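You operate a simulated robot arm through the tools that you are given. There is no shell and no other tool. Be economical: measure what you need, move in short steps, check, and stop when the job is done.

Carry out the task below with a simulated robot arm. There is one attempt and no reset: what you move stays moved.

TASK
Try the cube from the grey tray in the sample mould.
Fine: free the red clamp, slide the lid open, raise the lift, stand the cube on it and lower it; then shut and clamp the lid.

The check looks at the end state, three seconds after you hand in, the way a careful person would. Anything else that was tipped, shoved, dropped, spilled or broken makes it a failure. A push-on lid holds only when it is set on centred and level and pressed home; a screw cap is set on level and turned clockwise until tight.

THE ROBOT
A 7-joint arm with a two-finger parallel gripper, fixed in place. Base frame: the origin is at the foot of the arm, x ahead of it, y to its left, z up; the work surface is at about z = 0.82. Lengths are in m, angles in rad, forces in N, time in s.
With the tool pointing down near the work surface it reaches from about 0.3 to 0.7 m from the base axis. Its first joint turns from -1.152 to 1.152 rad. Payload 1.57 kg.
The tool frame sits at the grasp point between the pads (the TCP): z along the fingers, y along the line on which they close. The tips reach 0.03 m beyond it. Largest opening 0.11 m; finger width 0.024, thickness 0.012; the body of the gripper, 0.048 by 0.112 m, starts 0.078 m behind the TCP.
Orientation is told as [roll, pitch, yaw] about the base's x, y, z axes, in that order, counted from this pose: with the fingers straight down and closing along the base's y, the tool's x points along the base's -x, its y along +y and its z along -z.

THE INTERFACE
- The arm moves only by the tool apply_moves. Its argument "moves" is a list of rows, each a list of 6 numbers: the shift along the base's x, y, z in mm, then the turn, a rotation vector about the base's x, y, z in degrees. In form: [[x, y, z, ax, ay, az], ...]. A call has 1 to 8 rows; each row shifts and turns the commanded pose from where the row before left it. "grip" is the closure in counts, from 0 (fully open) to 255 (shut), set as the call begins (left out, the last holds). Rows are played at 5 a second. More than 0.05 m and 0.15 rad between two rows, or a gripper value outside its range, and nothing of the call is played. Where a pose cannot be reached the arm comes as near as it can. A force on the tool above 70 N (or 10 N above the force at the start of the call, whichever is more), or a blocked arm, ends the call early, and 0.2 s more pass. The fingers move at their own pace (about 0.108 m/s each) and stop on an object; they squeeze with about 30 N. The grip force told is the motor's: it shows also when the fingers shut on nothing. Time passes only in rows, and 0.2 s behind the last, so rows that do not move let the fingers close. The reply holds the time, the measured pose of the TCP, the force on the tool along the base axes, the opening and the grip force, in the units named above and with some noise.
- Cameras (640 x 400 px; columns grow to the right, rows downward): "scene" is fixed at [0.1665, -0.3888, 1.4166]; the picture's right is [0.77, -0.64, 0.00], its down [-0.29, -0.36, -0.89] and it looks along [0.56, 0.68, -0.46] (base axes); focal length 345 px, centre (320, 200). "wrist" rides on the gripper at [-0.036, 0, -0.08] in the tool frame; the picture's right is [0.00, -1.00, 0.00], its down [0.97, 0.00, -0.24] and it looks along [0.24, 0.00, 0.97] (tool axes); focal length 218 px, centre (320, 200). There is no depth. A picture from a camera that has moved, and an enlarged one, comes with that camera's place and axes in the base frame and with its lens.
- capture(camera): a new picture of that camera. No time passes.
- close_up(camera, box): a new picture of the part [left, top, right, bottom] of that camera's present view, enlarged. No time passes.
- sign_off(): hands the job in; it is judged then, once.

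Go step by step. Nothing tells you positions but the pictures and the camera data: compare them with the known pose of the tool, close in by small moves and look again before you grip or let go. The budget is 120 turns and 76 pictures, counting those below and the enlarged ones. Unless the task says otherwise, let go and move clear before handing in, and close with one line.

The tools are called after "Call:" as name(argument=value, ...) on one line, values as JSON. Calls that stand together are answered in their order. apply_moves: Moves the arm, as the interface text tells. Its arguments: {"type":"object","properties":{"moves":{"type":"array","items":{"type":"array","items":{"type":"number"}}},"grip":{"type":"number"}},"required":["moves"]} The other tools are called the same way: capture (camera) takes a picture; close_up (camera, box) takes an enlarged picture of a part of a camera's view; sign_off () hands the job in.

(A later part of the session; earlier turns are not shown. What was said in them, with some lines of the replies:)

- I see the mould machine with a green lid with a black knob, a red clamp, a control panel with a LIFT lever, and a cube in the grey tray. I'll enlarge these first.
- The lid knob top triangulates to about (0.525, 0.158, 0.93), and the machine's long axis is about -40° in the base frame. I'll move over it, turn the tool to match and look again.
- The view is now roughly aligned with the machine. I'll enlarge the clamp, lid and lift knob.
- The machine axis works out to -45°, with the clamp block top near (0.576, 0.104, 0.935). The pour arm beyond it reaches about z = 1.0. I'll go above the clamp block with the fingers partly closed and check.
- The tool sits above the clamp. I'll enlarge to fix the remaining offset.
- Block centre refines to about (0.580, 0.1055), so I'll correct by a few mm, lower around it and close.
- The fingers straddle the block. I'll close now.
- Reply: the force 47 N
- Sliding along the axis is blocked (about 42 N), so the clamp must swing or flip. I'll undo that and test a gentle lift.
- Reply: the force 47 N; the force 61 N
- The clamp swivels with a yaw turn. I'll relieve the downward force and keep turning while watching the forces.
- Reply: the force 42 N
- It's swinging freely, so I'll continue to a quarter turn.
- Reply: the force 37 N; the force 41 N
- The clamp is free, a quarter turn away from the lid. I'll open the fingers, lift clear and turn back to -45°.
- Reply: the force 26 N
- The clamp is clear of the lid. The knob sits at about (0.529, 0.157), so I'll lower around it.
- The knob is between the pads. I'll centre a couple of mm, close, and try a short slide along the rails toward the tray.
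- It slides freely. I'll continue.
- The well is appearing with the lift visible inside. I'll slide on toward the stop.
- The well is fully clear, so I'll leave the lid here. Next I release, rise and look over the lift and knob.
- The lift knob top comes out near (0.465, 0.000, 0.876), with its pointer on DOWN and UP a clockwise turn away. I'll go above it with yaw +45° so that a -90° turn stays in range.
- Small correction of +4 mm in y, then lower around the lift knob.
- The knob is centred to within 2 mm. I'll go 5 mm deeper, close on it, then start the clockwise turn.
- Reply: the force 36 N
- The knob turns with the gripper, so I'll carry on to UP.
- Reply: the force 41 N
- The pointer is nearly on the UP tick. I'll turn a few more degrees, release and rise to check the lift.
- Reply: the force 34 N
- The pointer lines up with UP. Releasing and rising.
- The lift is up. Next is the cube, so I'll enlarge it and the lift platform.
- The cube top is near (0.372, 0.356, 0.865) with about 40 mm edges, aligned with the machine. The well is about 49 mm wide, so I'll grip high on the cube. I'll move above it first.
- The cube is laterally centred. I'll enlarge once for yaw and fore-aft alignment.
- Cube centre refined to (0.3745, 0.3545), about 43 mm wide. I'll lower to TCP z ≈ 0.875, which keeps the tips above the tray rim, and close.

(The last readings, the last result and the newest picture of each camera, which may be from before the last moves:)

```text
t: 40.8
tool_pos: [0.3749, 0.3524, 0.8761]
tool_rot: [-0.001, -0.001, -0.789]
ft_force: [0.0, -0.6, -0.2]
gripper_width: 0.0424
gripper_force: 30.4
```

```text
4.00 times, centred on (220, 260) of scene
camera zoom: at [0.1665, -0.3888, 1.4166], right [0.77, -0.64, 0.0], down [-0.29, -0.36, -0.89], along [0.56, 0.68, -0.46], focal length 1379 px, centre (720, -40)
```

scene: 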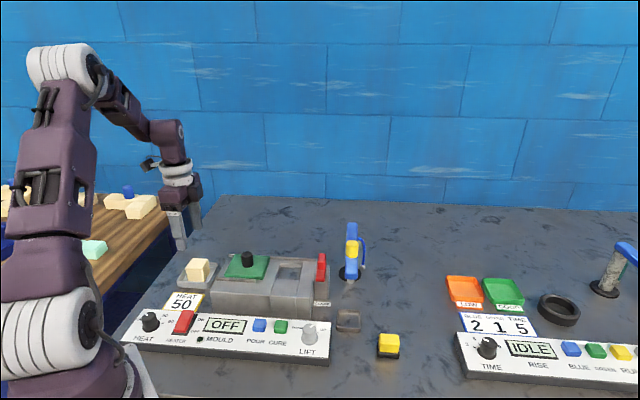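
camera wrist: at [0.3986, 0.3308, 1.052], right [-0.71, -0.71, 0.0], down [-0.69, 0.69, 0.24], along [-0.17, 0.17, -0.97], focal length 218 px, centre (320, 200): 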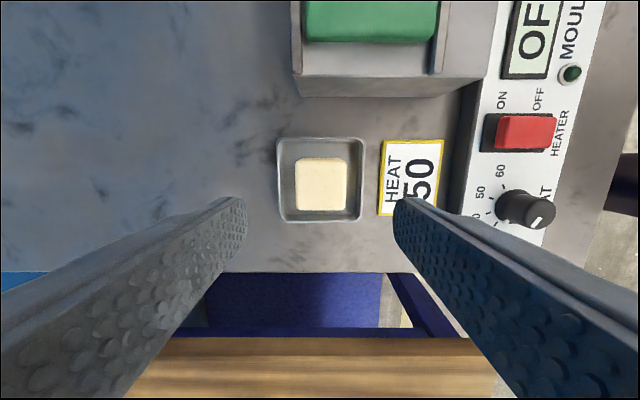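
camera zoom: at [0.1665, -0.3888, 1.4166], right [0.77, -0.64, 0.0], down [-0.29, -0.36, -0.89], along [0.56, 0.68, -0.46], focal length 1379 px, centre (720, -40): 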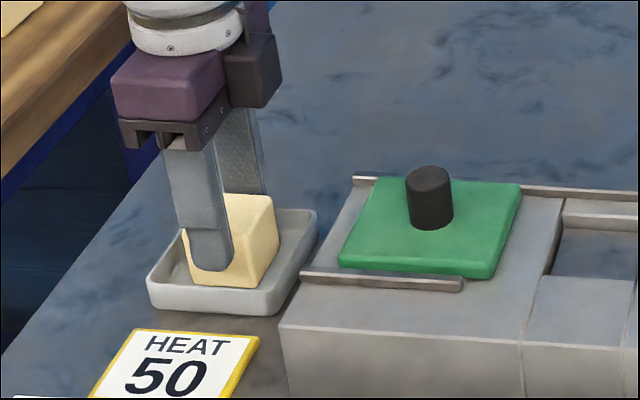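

The cube is gripped (42 mm). I'll lift it well above the knob height and carry it over the well, whose centre I estimate at (0.526, 0.159).

Call:
apply_moves(moves=[[0, 0, 30, 0, 0, 0], [0, 0, 40, 0, 0, 0], [0, 0, 45, 0, 0, 0], [0, 0, 45, 0, 0, 0], [0, 0, 0, 0, 0, 0]])

Call:
apply_moves(moves=[[25, -32, 0, 0, 0, 0], [25, -32, 0, 0, 0, 0], [25, -32, 0, 0, 0, 0], [25, -32, 0, 0, 0, 0], [25, -32, 0, 0, 0, 0], [26, -33, 0, 0, 0, 0], [0, 0, 0, 0, 0, 0]])

Call:
capture(camera="wrist")

Call:
close_up(camera="scene", box=[190, 190, 350, 290])

```text
t: 42.0
tool_pos: [0.3766, 0.3536, 1.037]
tool_rot: [0.0, 0.0, -0.787]
ft_force: [0.4, -0.8, -0.2]
gripper_width: 0.0426
gripper_force: 30.3
```

```text
t: 43.6
tool_pos: [0.5276, 0.1584, 1.036]
tool_rot: [0.002, -0.001, -0.787]
ft_force: [0.8, 0.0, -0.9]
gripper_width: 0.043
gripper_force: 30.0
```

```text
35 pictures are left
camera wrist: at [0.5525, 0.1346, 1.1161], right [-0.71, -0.71, 0.0], down [-0.69, 0.69, 0.24], along [-0.17, 0.17, -0.97], focal length 218 px, centre (320, 200)
```

wrist: 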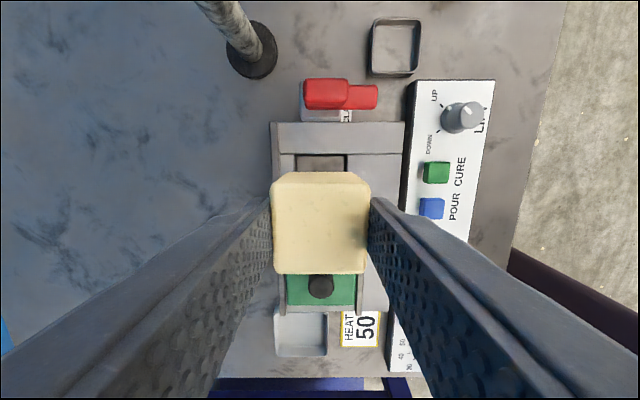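

```text
4.00 times, centred on (270, 240) of scene
camera zoom: at [0.1665, -0.3889, 1.4166], right [0.77, -0.64, 0.0], down [-0.29, -0.36, -0.89], along [0.56, 0.68, -0.46], focal length 1379 px, centre (520, 40)
```

zoom: 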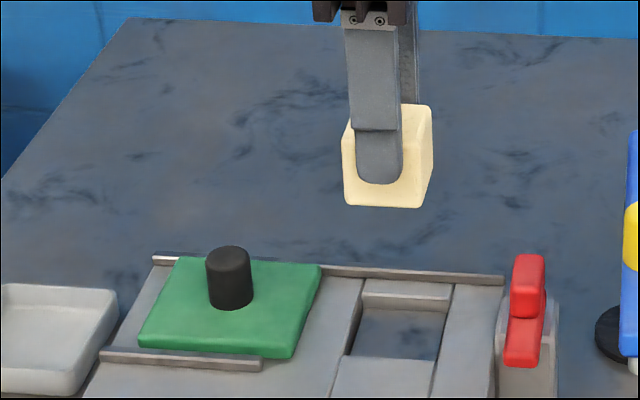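

The cube is up and near the well. I'll enlarge the rim to refine the placing spot.

Call:
close_up(camera="wrist", box=[260, 110, 388, 190])

Call:
close_up(camera="scene", box=[260, 250, 340, 300])

```text
5.00 times, centred on (324, 150) of wrist
camera zoom: at [0.5525, 0.1346, 1.1161], right [-0.71, -0.71, 0.0], down [-0.69, 0.69, 0.24], along [-0.17, 0.17, -0.97], focal length 1091 px, centre (300, 450)
```

zoom: 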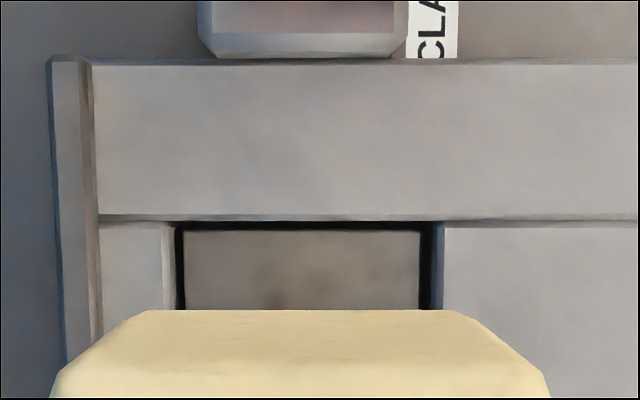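

```text
8.00 times, centred on (300, 275) of scene
camera zoom: at [0.1665, -0.3889, 1.4166], right [0.77, -0.64, 0.0], down [-0.29, -0.36, -0.89], along [0.56, 0.68, -0.46], focal length 2758 px, centre (480, -400)
```

zoom: 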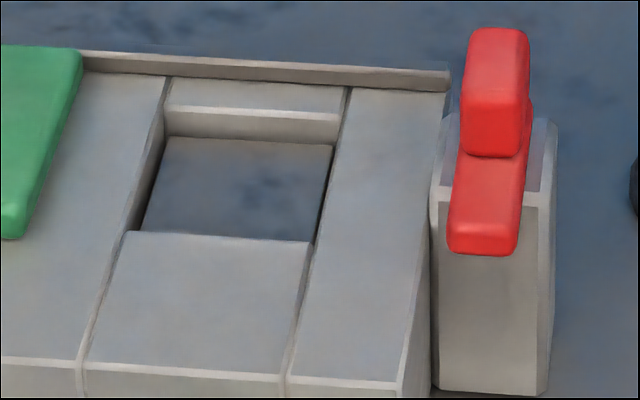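

Well centre is at e1 ≈ 0.2607, e2 ≈ 0.485, so the cube is within about 1 mm. I'll lower to just above the platform and look.

Call:
apply_moves(moves=[[0.5, -0.5, -30, 0, 0, 0], [0, 0, -30, 0, 0, 0], [0, 0, -25, 0, 0, 0], [0, 0, 0, 0, 0, 0]])

Call:
close_up(camera="scene", box=[230, 220, 340, 290])

Call:
capture(camera="wrist")

```text
t: 44.6
tool_pos: [0.5264, 0.1592, 0.9495]
tool_rot: [0.001, 0.0, -0.788]
ft_force: [0.0, 0.7, 1.1]
gripper_width: 0.0425
gripper_force: 30.0
```

```text
5.71 times, centred on (285, 255) of scene
camera zoom: at [0.1665, -0.3888, 1.4166], right [0.77, -0.64, 0.0], down [-0.29, -0.36, -0.89], along [0.56, 0.68, -0.46], focal length 1970 px, centre (520, -114)
```

zoom: 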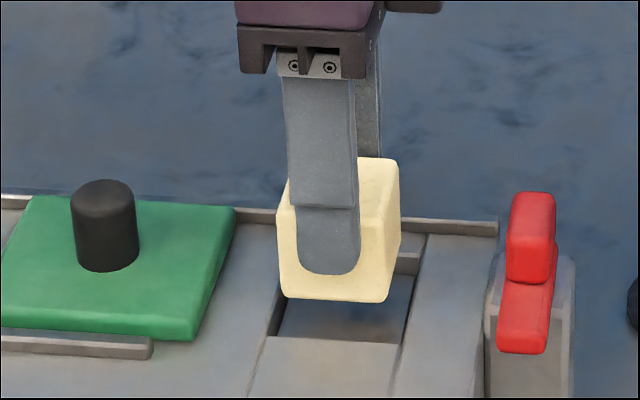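

```text
30 pictures are left
camera wrist: at [0.5518, 0.1342, 1.0305], right [-0.71, -0.71, 0.0], down [-0.69, 0.69, 0.24], along [-0.17, 0.17, -0.97], focal length 218 px, centre (320, 200)
```

wrist: 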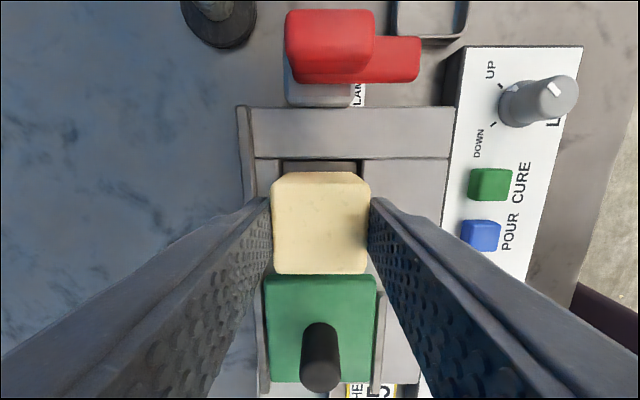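

Alignment looks good. I'll creep down until contact shows in the force.

Call:
apply_moves(moves=[[0, 0, -4, 0, 0, 0], [0, 0, -3, 0, 0, 0], [0, 0, -3, 0, 0, 0], [0, 0, 0, 0, 0, 0]])

Call:
apply_moves(moves=[[0, 0, -2, 0, 0, 0], [0, 0, -2, 0, 0, 0], [0, 0, -2, 0, 0, 0], [0, 0, 0, 0, 0, 0]])

Call:
close_up(camera="scene", box=[230, 220, 340, 290])

```text
t: 45.6
tool_pos: [0.5273, 0.1601, 0.9404]
tool_rot: [-0.001, 0.0, -0.786]
ft_force: [-0.3, -0.6, 0.2]
gripper_width: 0.0426
gripper_force: 30.0
```

```text
t: 46.6
tool_pos: [0.527, 0.1593, 0.9348]
tool_rot: [0.0, -0.001, -0.787]
ft_force: [0.8, 0.6, -0.2]
gripper_width: 0.0425
gripper_force: 30.4
```

```text
5.71 times, centred on (285, 255) of scene
camera zoom: at [0.1665, -0.3888, 1.4166], right [0.77, -0.64, 0.0], down [-0.29, -0.36, -0.89], along [0.56, 0.68, -0.46], focal length 1970 px, centre (520, -114)
```

zoom: 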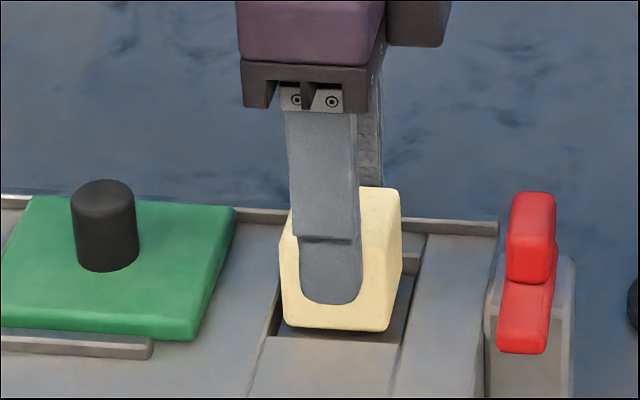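

Still no contact, and the gaps look even on both sides. I'll continue creeping.

Call:
apply_moves(moves=[[0, 0, -1.5, 0, 0, 0], [0, 0, -1.5, 0, 0, 0], [0, 0, -1.5, 0, 0, 0], [0, 0, 0, 0, 0, 0]])

```text
t: 47.6
tool_pos: [0.5274, 0.16, 0.9293]
tool_rot: [0.002, 0.001, -0.785]
ft_force: [0.4, -0.4, -0.7]
gripper_width: 0.0428
gripper_force: 29.7
```

Call:
apply_moves(moves=[[0, 0, -1.5, 0, 0, 0], [0, 0, -1.5, 0, 0, 0], [0, 0, 0, 0, 0, 0]])

Call:
close_up(camera="scene", box=[230, 220, 340, 290])

```text
t: 48.4
tool_pos: [0.5267, 0.1584, 0.9286]
tool_rot: [0.0, -0.003, -0.787]
ft_force: [-0.6, 0.1, 22.3]
gripper_width: 0.043
gripper_force: 29.8
```

```text
5.71 times, centred on (285, 255) of scene
camera zoom: at [0.1661, -0.389, 1.4166], right [0.77, -0.64, 0.0], down [-0.29, -0.36, -0.89], along [0.57, 0.68, -0.46], focal length 1970 px, centre (520, -114)
```

zoom: 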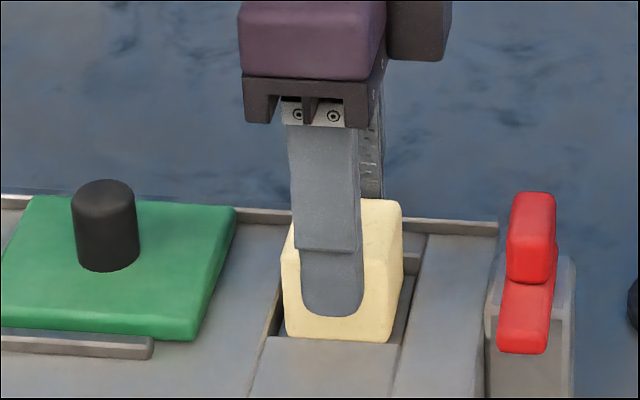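

Contact came at 22 N with cube bottom z ≈ 0.876, which matches the platform. I'll ease off, open slightly and rise.

Call:
apply_moves(moves=[[0, 0, 1.5, 0, 0, 0], [0, 0, 0, 0, 0, 0]])

Call:
apply_moves(moves=[[0, 0, 0, 0, 0, 0], [0, 0, 0, 0, 0, 0], [0, 0, 0, 0, 0, 0]], grip=125)

Call:
apply_moves(moves=[[0, 0, 20, 0, 0, 0], [0, 0, 40, 0, 0, 0], [0, 0, 45, 0, 0, 0], [0, 0, 30, 0, 0, 0], [0, 0, 0, 0, 0, 0]])

Call:
capture(camera="wrist")

Call:
close_up(camera="scene", box=[230, 220, 340, 290])

```text
t: 49.0
tool_pos: [0.5259, 0.159, 0.9295]
tool_rot: [0.0, -0.001, -0.787]
ft_force: [2.7, 0.9, 7.8]
gripper_width: 0.0427
gripper_force: 29.6
```

```text
t: 49.8
tool_pos: [0.5267, 0.1601, 0.9276]
tool_rot: [0.0, -0.001, -0.786]
ft_force: [0.3, -1.3, 1.0]
gripper_width: 0.0559
gripper_force: 0.0
```

```text
t: 51.0
tool_pos: [0.5265, 0.159, 1.0645]
tool_rot: [0.0, 0.0, -0.788]
ft_force: [-0.2, -0.9, -0.1]
gripper_width: 0.0562
gripper_force: 0.2
```

```text
27 pictures are left
camera wrist: at [0.5514, 0.1341, 1.1455], right [-0.71, -0.71, 0.0], down [-0.69, 0.69, 0.24], along [-0.17, 0.17, -0.97], focal length 218 px, centre (320, 200)
```

wrist: 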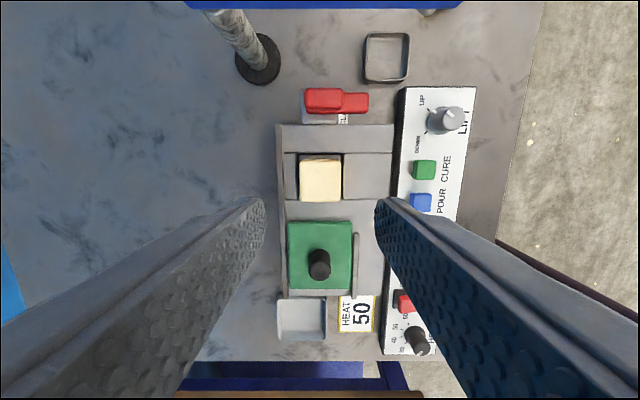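

```text
5.71 times, centred on (285, 255) of scene
camera zoom: at [0.1665, -0.3888, 1.4166], right [0.77, -0.64, 0.0], down [-0.29, -0.36, -0.89], along [0.56, 0.68, -0.46], focal length 1970 px, centre (520, -114)
```

zoom: 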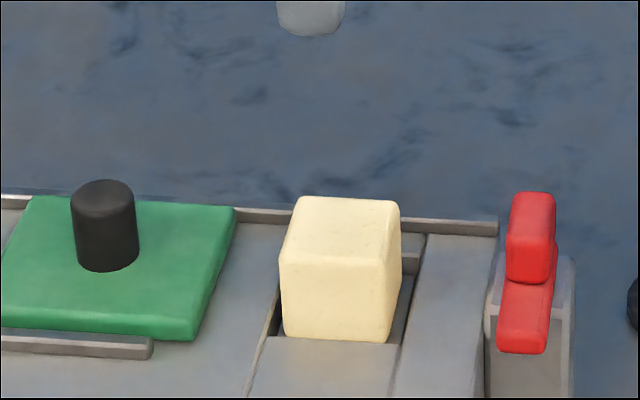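

The cube stands on the lift. I'll check the clearances from above before lowering.

Call:
close_up(camera="wrist", box=[272, 140, 368, 215])

Call:
close_up(camera="scene", box=[265, 250, 313, 286])

```text
5.33 times, centred on (320, 178) of wrist
camera zoom: at [0.5514, 0.1341, 1.1455], right [-0.71, -0.71, 0.0], down [-0.69, 0.69, 0.24], along [-0.17, 0.17, -0.97], focal length 1164 px, centre (320, 320)
```

zoom: 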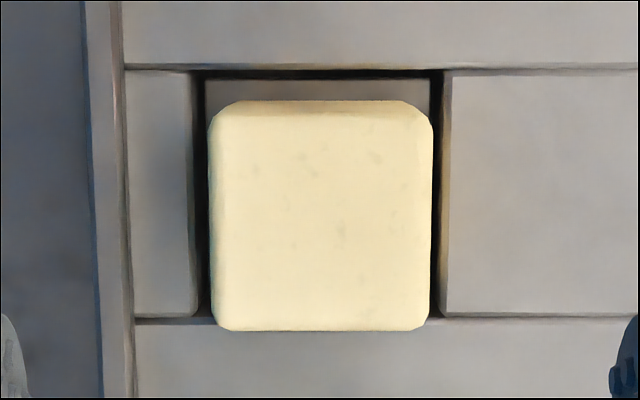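

```text
11.11 times, centred on (289, 268) of scene
camera zoom: at [0.1665, -0.3888, 1.4166], right [0.77, -0.64, 0.0], down [-0.29, -0.36, -0.89], along [0.56, 0.68, -0.46], focal length 3830 px, centre (664, -556)
```

zoom: 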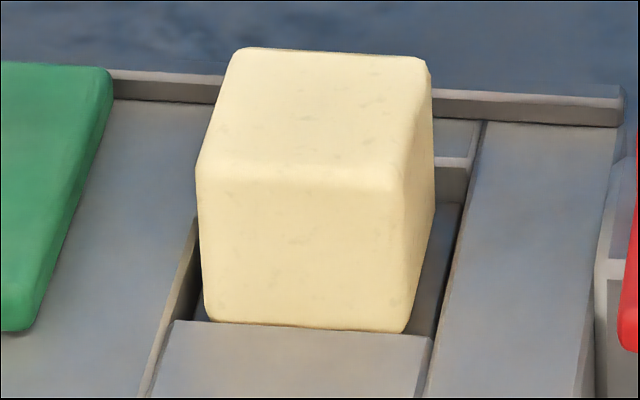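

The cube is centred in the well to within 1 mm. Next I return to the lift knob at (0.465, 0.000) with yaw -45° and turn it counter-clockwise to DOWN.

Call:
apply_moves(moves=[[-15, -40, 0, 0, 0, 0], [-15, -40, 0, 0, 0, 0], [-15, -40, 0, 0, 0, 0], [-16.5, -38.5, 0, 0, 0, 0], [0, 0, -40, 0, 0, 0], [0, 0, -45, 0, 0, 0], [0, 0, 0, 0, 0, 0]], grip=140)

Call:
capture(camera="wrist")

```text
t: 52.6
tool_pos: [0.4665, 0.0002, 0.978]
tool_rot: [0.0, 0.0, -0.788]
ft_force: [-0.2, 0.2, -0.2]
gripper_width: 0.0496
gripper_force: 0.1
```

```text
23 pictures are left
camera wrist: at [0.4911, -0.0246, 1.0587], right [-0.71, -0.71, 0.0], down [-0.69, 0.69, 0.24], along [-0.17, 0.17, -0.97], focal length 218 px, centre (320, 200)
```

wrist: 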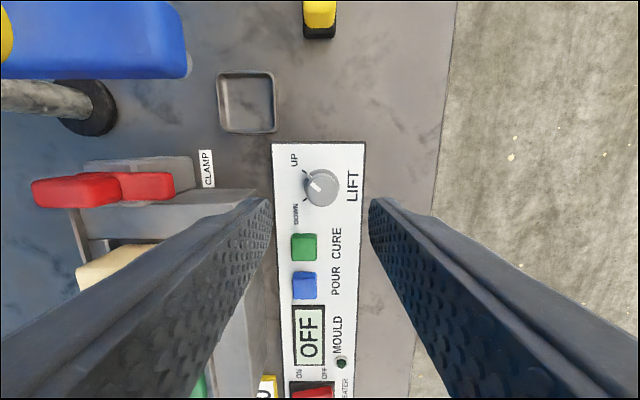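

Aligned with the knob. Lowering and closing, then turning counter-clockwise.

Call:
apply_moves(moves=[[-1.5, 1.5, -40, 0, 0, 0], [0, 0, -40, 0, 0, 0], [0, 0, -11, 0, 0, 0], [0, 0, 0, 0, 0, 0]])

Call:
apply_moves(moves=[[0, 0, 0, 0, 0, 0], [0, 0, 0, 0, 0, 0], [0, 0, 0, 0, 0, 0]], grip=255)

Call:
apply_moves(moves=[[0, 0, 0, 0, 0, 7], [0, 0, 0, 0, 0, 7], [0, 0, 0, 0, 0, 7], [0, 0, 0, 0, 0, 7], [0, 0, 0, 0, 0, 7], [0, 0, 0, 0, 0, 7], [0, 0, 0, 0, 0, 0]])

Call:
capture(camera="scene")

```text
t: 53.6
tool_pos: [0.4621, 0.0018, 0.8879]
tool_rot: [0.0, -0.001, -0.787]
ft_force: [-0.9, 0.9, 1.0]
gripper_width: 0.0495
gripper_force: 0.1
```

```text
t: 54.4
tool_pos: [0.4631, 0.0022, 0.8873]
tool_rot: [-0.001, -0.002, -0.787]
ft_force: [-3.3, -4.6, -5.5]
gripper_width: 0.0276
gripper_force: 38.0
```

```text
t: 56.0
tool_pos: [0.4618, 0.0012, 0.8869]
tool_rot: [-0.003, 0.003, -0.054]
ft_force: [-20.1, -24.3, -7.3]
gripper_width: 0.0276
gripper_force: 37.9
```

```text
22 pictures are left
```

scene: 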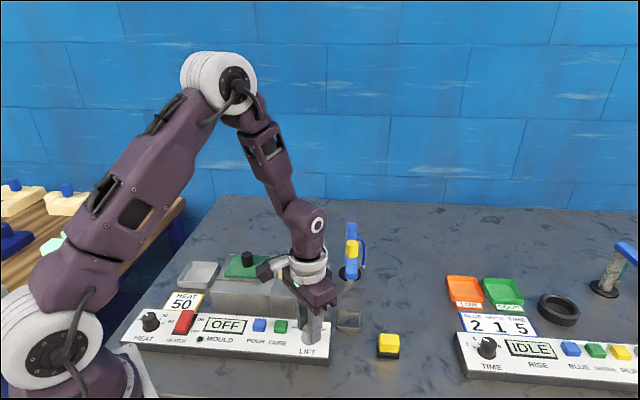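

Turning well; I'll continue the rest of the way to DOWN.

Call:
apply_moves(moves=[[-0.7, -1, 0, 0, 0, 8], [0, 0, 0, 0, 0, 8], [0, 0, 0, 0, 0, 8], [0, 0, 0, 0, 0, 8], [0, 0, 0, 0, 0, 8], [0, 0, 0, 0, 0, 8], [0, 0, 0, 0, 0, 0]])

Call:
capture(camera="wrist")

```text
t: 57.6
tool_pos: [0.4621, 0.0012, 0.8871]
tool_rot: [-0.002, -0.001, 0.784]
ft_force: [-6.1, -20.3, 3.8]
gripper_width: 0.0277
gripper_force: 38.0
```

```text
21 pictures are left
camera wrist: at [0.4883, 0.0271, 0.9682], right [0.71, -0.71, 0.0], down [-0.69, -0.69, 0.24], along [-0.17, -0.17, -0.97], focal length 218 px, centre (320, 200)
```

wrist: 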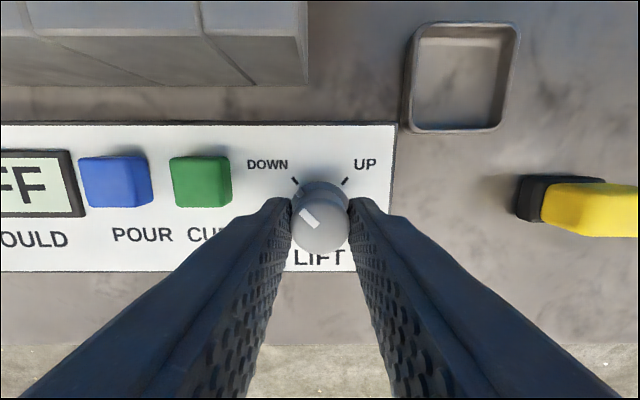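

The pointer is back on DOWN. Releasing, rising and checking the cube.

Call:
apply_moves(moves=[[0, 0, 0, 0, 0, 0], [0, 0, 0, 0, 0, 0], [0, 0, 30, 0, 0, 0], [0, 0, 45, 0, 0, 0], [0, 0, 45, 0, 0, 0], [0, 0, 45, 0, 0, 0], [0, 0, 0, 0, 0, 0]], grip=150)

Call:
apply_moves(moves=[[0, 22, 0, 0, 0, -8.5], [0, 22, 0, 0, 0, -8.5], [0, 25, 0, 0, 0, -8.5], [0, 25, 0, 0, 0, -8.5], [0, 25, 0, 0, 0, -8.5], [0, 25, 0, 0, 0, -8.5], [0, 25, 0, 0, 0, -8.5], [0, 20, 0, 0, 0, -8.5]])

Call:
apply_moves(moves=[[0, 20, 0, 0, 0, -8.5], [0, 18, 0, 0, 0, -8.5], [0, 0, 0, 0, 0, -5], [0, 0, 0, 0, 0, 0]])

Call:
capture(camera="wrist")

Call:
close_up(camera="scene", box=[200, 230, 360, 330])

```text
t: 59.2
tool_pos: [0.4639, 0.0019, 1.0538]
tool_rot: [0.001, 0.0, 0.784]
ft_force: [0.8, 0.7, -0.1]
gripper_width: 0.0451
gripper_force: 0.0
```

```text
t: 61.0
tool_pos: [0.4645, 0.1915, 1.0555]
tool_rot: [-0.001, 0.001, -0.405]
ft_force: [-1.8, -0.1, 0.9]
gripper_width: 0.0457
gripper_force: 0.1
```

```text
t: 62.0
tool_pos: [0.4629, 0.2283, 1.0531]
tool_rot: [0.0, 0.001, -0.79]
ft_force: [-0.5, -0.2, 0.2]
gripper_width: 0.0453
gripper_force: 0.0
```

```text
20 pictures are left
camera wrist: at [0.4877, 0.2038, 1.134], right [-0.71, -0.7, 0.0], down [-0.68, 0.69, 0.24], along [-0.17, 0.17, -0.97], focal length 218 px, centre (320, 200)
```

wrist: 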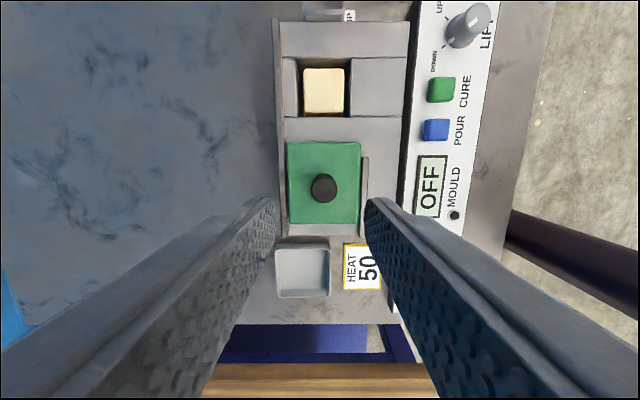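

```text
4.00 times, centred on (280, 280) of scene
camera zoom: at [0.1665, -0.3888, 1.4166], right [0.77, -0.64, 0.0], down [-0.29, -0.36, -0.89], along [0.56, 0.68, -0.46], focal length 1379 px, centre (480, -120)
```

zoom: 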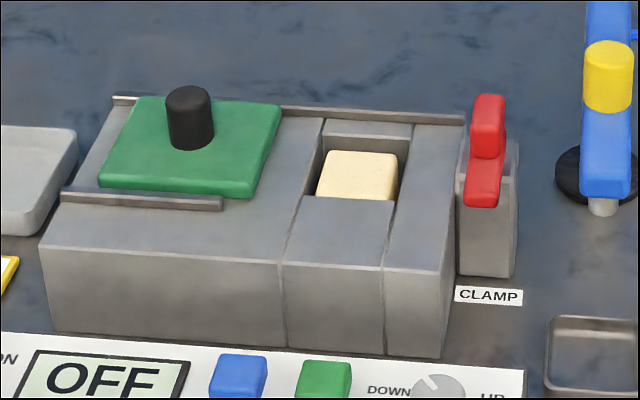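

The cube sits down in the well, below the rim. I'll regrip the lid knob at (0.459, 0.2266).

Call:
apply_moves(moves=[[-3.7, -1.7, -35, 0, 0, 0], [0, 0, -40, 0, 0, 0], [0, 0, -36, 0, 0, 0], [0, 0, 0, 0, 0, 0]])

Call:
apply_moves(moves=[[0, 0, 0, 0, 0, 0], [0, 0, 0, 0, 0, 0], [0, 0, 0, 0, 0, 0]], grip=255)

Call:
apply_moves(moves=[[5, -5, 0, 0, 0, 0], [5, -5, 0, 0, 0, 0], [6, -6, 0, 0, 0, 0], [6, -6, 0, 0, 0, 0], [6, -6, 0, 0, 0, 0], [0, 0, 0, 0, 0, 0]])

```text
t: 63.0
tool_pos: [0.4581, 0.2276, 0.9418]
tool_rot: [0.0, 0.001, -0.787]
ft_force: [0.3, 0.2, 0.4]
gripper_width: 0.0451
gripper_force: 0.0
```

```text
t: 63.8
tool_pos: [0.4581, 0.2274, 0.9404]
tool_rot: [-0.002, -0.001, -0.789]
ft_force: [-4.2, -3.7, -4.4]
gripper_width: 0.0255
gripper_force: 36.5
```

```text
t: 65.2
tool_pos: [0.4873, 0.1982, 0.9417]
tool_rot: [0.0, 0.001, -0.787]
ft_force: [2.7, 3.6, 3.4]
gripper_width: 0.0255
gripper_force: 37.3
```

The lid slides freely over the cube. I'll continue to the closed position.

Call:
apply_moves(moves=[[6, -6, 0, 0, 0, 0], [6, -6, 0, 0, 0, 0], [6, -6, 0, 0, 0, 0], [6, -6, 0, 0, 0, 0], [6, -6, 0, 0, 0, 0], [6, -6, 0, 0, 0, 0], [4, -4, 0, 0, 0, 0], [0, 0, 0, 0, 0, 0]])

Call:
apply_moves(moves=[[1.5, -1.5, 0, 0, 0, 0], [1.5, -1.5, 0, 0, 0, 0], [0, 0, 0, 0, 0, 0]])

Call:
close_up(camera="scene", box=[200, 230, 360, 330])

```text
t: 67.0
tool_pos: [0.5273, 0.1582, 0.9418]
tool_rot: [0.003, 0.0, -0.786]
ft_force: [13.3, 10.3, 3.2]
gripper_width: 0.0257
gripper_force: 36.5
```

```text
t: 67.8
tool_pos: [0.5288, 0.1574, 0.9418]
tool_rot: [-0.001, 0.003, -0.785]
ft_force: [-4.1, 16.8, 21.0]
gripper_width: 0.0254
gripper_force: 36.9
```

```text
4.00 times, centred on (280, 280) of scene
camera zoom: at [0.166, -0.3885, 1.4167], right [0.77, -0.64, 0.0], down [-0.29, -0.36, -0.89], along [0.57, 0.68, -0.46], focal length 1379 px, centre (480, -120)
```

zoom: 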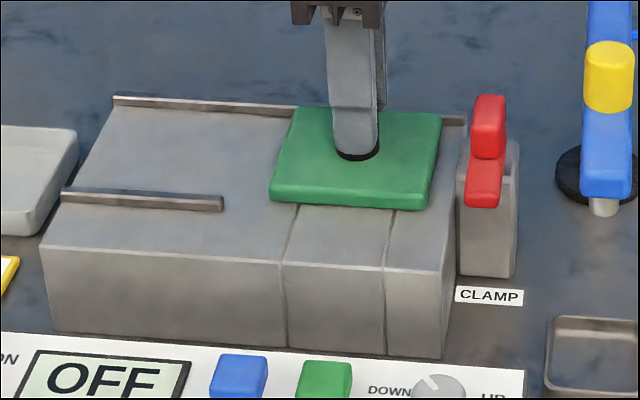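

The lid meets its end stop and matches the starting position. I'll release, rise, and go above the clamp block with yaw +45°.

Call:
apply_moves(moves=[[0, 0, 0, 0, 0, 0], [0, 0, 0, 0, 0, 0], [0, 0, 30, 0, 0, 0], [0, 0, 40, 0, 0, 0], [0, 0, 40, 0, 0, 0], [0, 0, 20, 0, 0, 0], [0, 0, 0, 0, 0, 0]], grip=162)

Call:
apply_moves(moves=[[6, -7, 0, 0, 0, 8.5], [6, -7, 0, 0, 0, 8.5], [6, -7, 0, 0, 0, 8.5], [6, -7, 0, 0, 0, 8.5], [6, -7, 0, 0, 0, 8.5], [6, -7, 0, 0, 0, 8.5], [6, -6, 0, 0, 0, 8.5], [6, -6, 0, 0, 0, 8.5]])

Call:
apply_moves(moves=[[0, 0, 0, 0, 0, 8.5], [0, 0, 0, 0, 0, 8.5], [0, 0, 0, 0, 0, 5], [0, 0, 0, 0, 0, 0]])

Call:
capture(camera="wrist")

```text
t: 69.4
tool_pos: [0.5298, 0.1537, 1.0728]
tool_rot: [-0.001, -0.001, -0.787]
ft_force: [0.0, 0.4, 0.4]
gripper_width: 0.0404
gripper_force: 0.1
```

```text
t: 71.2
tool_pos: [0.5778, 0.1007, 1.0698]
tool_rot: [0.0, 0.0, 0.404]
ft_force: [0.1, 1.0, 0.2]
gripper_width: 0.0401
gripper_force: 0.1
```

```text
t: 72.2
tool_pos: [0.5792, 0.1025, 1.0712]
tool_rot: [-0.001, 0.0, 0.784]
ft_force: [0.2, -0.4, 0.1]
gripper_width: 0.0405
gripper_force: 0.1
```

```text
17 pictures are left
camera wrist: at [0.6032, 0.1278, 1.1523], right [0.71, -0.71, 0.0], down [-0.69, -0.69, 0.24], along [-0.17, -0.17, -0.97], focal length 218 px, centre (320, 200)
```

wrist: 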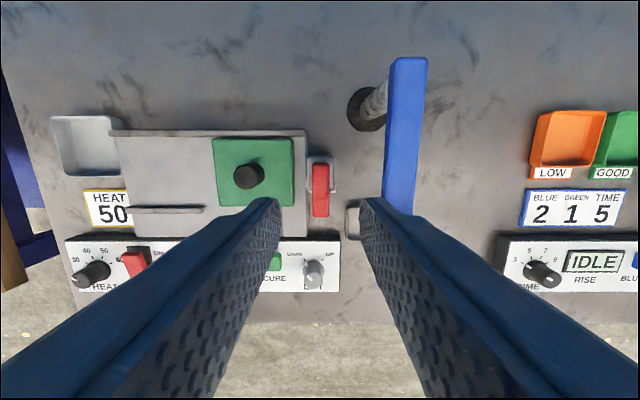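

The clamp block is centred between the fingers. I'll lower along the path I left by and grip it.

Call:
apply_moves(moves=[[0, -0.5, -40, 0, 0, 0], [0, 0, -40, 0, 0, 0], [0, 0, -30, 0, 0, 0], [0, 0, -9.5, 0, 0, 0], [0, 0, 0, 0, 0, 0]])

Call:
apply_moves(moves=[[0, 0, 0, 0, 0, 0], [0, 0, 0, 0, 0, 0], [0, 0, 0, 0, 0, 0]], grip=255)

Call:
apply_moves(moves=[[0, 0, 0, 0, 0, -7.5], [0, 0.3, 0, 0, 0, -7.5], [-0.2, 0.3, 0, 0, 0, -7.5], [-0.2, 0.3, 0, 0, 0, -7.5], [0, 0, 0, 0, 0, 0]])

```text
t: 73.4
tool_pos: [0.5782, 0.1034, 0.953]
tool_rot: [0.0, 0.0, 0.783]
ft_force: [0.6, 0.3, -0.6]
gripper_width: 0.04
gripper_force: 0.1
```

```text
t: 74.2
tool_pos: [0.5785, 0.1009, 0.9534]
tool_rot: [-0.001, 0.0, 0.784]
ft_force: [4.8, -3.5, -6.4]
gripper_width: 0.0179
gripper_force: 32.5
```

```text
t: 75.4
tool_pos: [0.578, 0.1036, 0.9536]
tool_rot: [0.0, 0.0, 0.259]
ft_force: [-3.5, 4.5, 29.4]
gripper_width: 0.0178
gripper_force: 32.9
```

Swinging smoothly. I'll relieve the vertical load and finish the turn.

Call:
apply_moves(moves=[[-0.1, 0.4, 1, 0, 0, -7.5], [-0.1, 0.4, 0, 0, 0, -7.5], [-0.1, 0.4, 0, 0, 0, -7.5], [0, 0.4, 0, 0, 0, -7.5], [0, 0, 0, 0, 0, 0]])

Call:
apply_moves(moves=[[0.2, 0.4, 0, 0, 0, -7.5], [0.3, 0.4, 0, 0, 0, -7.5], [0.3, 0.4, 0, 0, 0, -7.5], [0.3, 0.3, 0, 0, 0, -7.5], [0, 0, 0, 0, 0, 0]])

Call:
close_up(camera="scene", box=[240, 210, 400, 310])

```text
t: 76.6
tool_pos: [0.5783, 0.1039, 0.9532]
tool_rot: [0.002, -0.002, -0.265]
ft_force: [10.9, 11.1, 17.3]
gripper_width: 0.0178
gripper_force: 32.7
```

```text
t: 77.8
tool_pos: [0.5784, 0.1063, 0.9542]
tool_rot: [0.002, 0.001, -0.788]
ft_force: [16.9, 20.5, 13.1]
gripper_width: 0.0175
gripper_force: 32.2
```

```text
4.00 times, centred on (320, 260) of scene
camera zoom: at [0.1667, -0.3883, 1.4167], right [0.77, -0.64, 0.0], down [-0.29, -0.36, -0.89], along [0.56, 0.68, -0.46], focal length 1379 px, centre (320, -40)
```

zoom: 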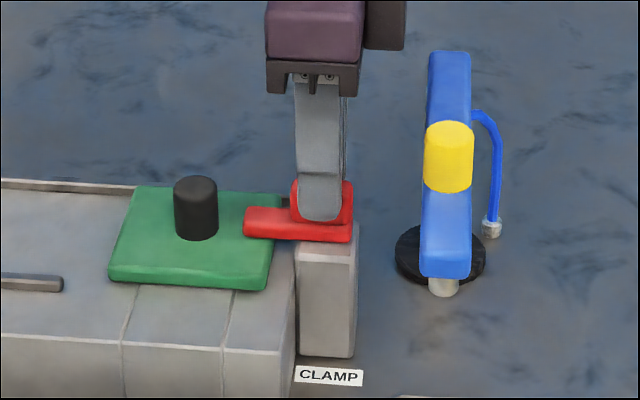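

The clamp bar is back where it started, over the lid. I'll nudge 2° more for certainty, then release and rise.

Call:
apply_moves(moves=[[0, 0, 0, 0, 0, -2], [0, 0, 0, 0, 0, 0]])

Call:
apply_moves(moves=[[0, 0, 0, 0, 0, 0], [0, 0, 0, 0, 0, 0], [0, 0, 25, 0, 0, 0], [0, 0, 35, 0, 0, 0], [0, 0, 40, 0, 0, 0], [0, 0, 40, 0, 0, 0], [-15, 15, 0, 0, 0, 0], [0, 0, 0, 0, 0, 0]], grip=150)

Call:
capture(camera="wrist")

Call:
close_up(camera="scene", box=[200, 230, 360, 330])

Call:
capture(camera="scene")

```text
t: 78.4
tool_pos: [0.5792, 0.1062, 0.9535]
tool_rot: [0.003, -0.001, -0.822]
ft_force: [15.2, 24.0, 12.0]
gripper_width: 0.0179
gripper_force: 32.8
```

```text
t: 80.2
tool_pos: [0.5627, 0.1206, 1.0929]
tool_rot: [0.0, 0.001, -0.822]
ft_force: [0.4, -0.1, 0.3]
gripper_width: 0.0454
gripper_force: 0.1
```

```text
15 pictures are left
camera wrist: at [0.5867, 0.0951, 1.1739], right [-0.73, -0.68, 0.0], down [-0.66, 0.71, 0.24], along [-0.16, 0.18, -0.97], focal length 218 px, centre (320, 200)
```

wrist: 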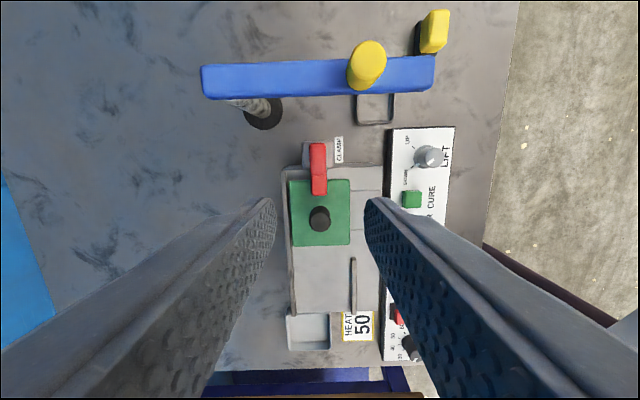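

```text
4.00 times, centred on (280, 280) of scene
camera zoom: at [0.1665, -0.3888, 1.4166], right [0.77, -0.64, 0.0], down [-0.29, -0.36, -0.89], along [0.56, 0.68, -0.46], focal length 1379 px, centre (480, -120)
```

zoom: 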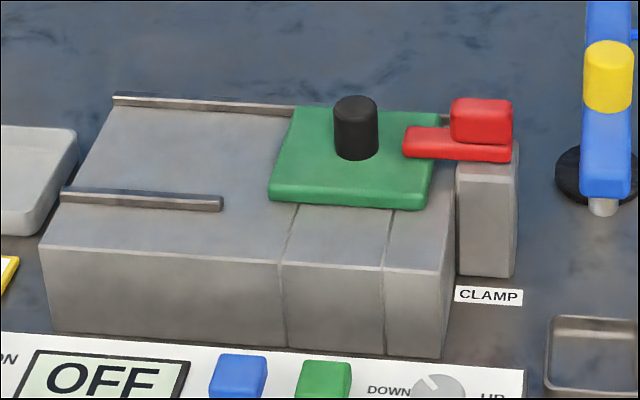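

```text
13 pictures are left
```

scene: 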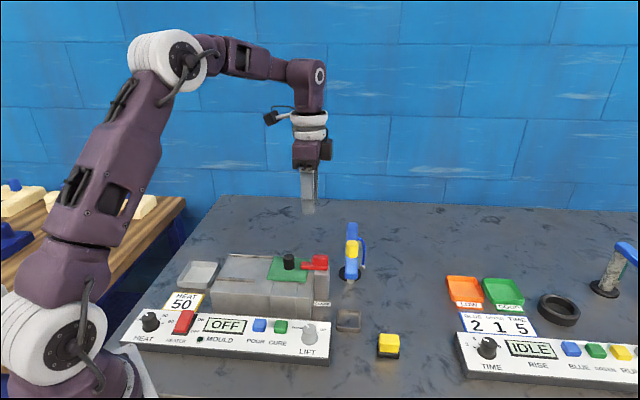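

The lid and clamp look just as they did at the start, the tray is empty, the lift is at DOWN, and nothing else looks moved. The arm is clear, so I'm handing in.

Call:
sign_off()

```text
The job is handed in.
```

The cube from the grey tray is lowered into the sample mould, the lid is shut and clamped, and I have handed the job in.
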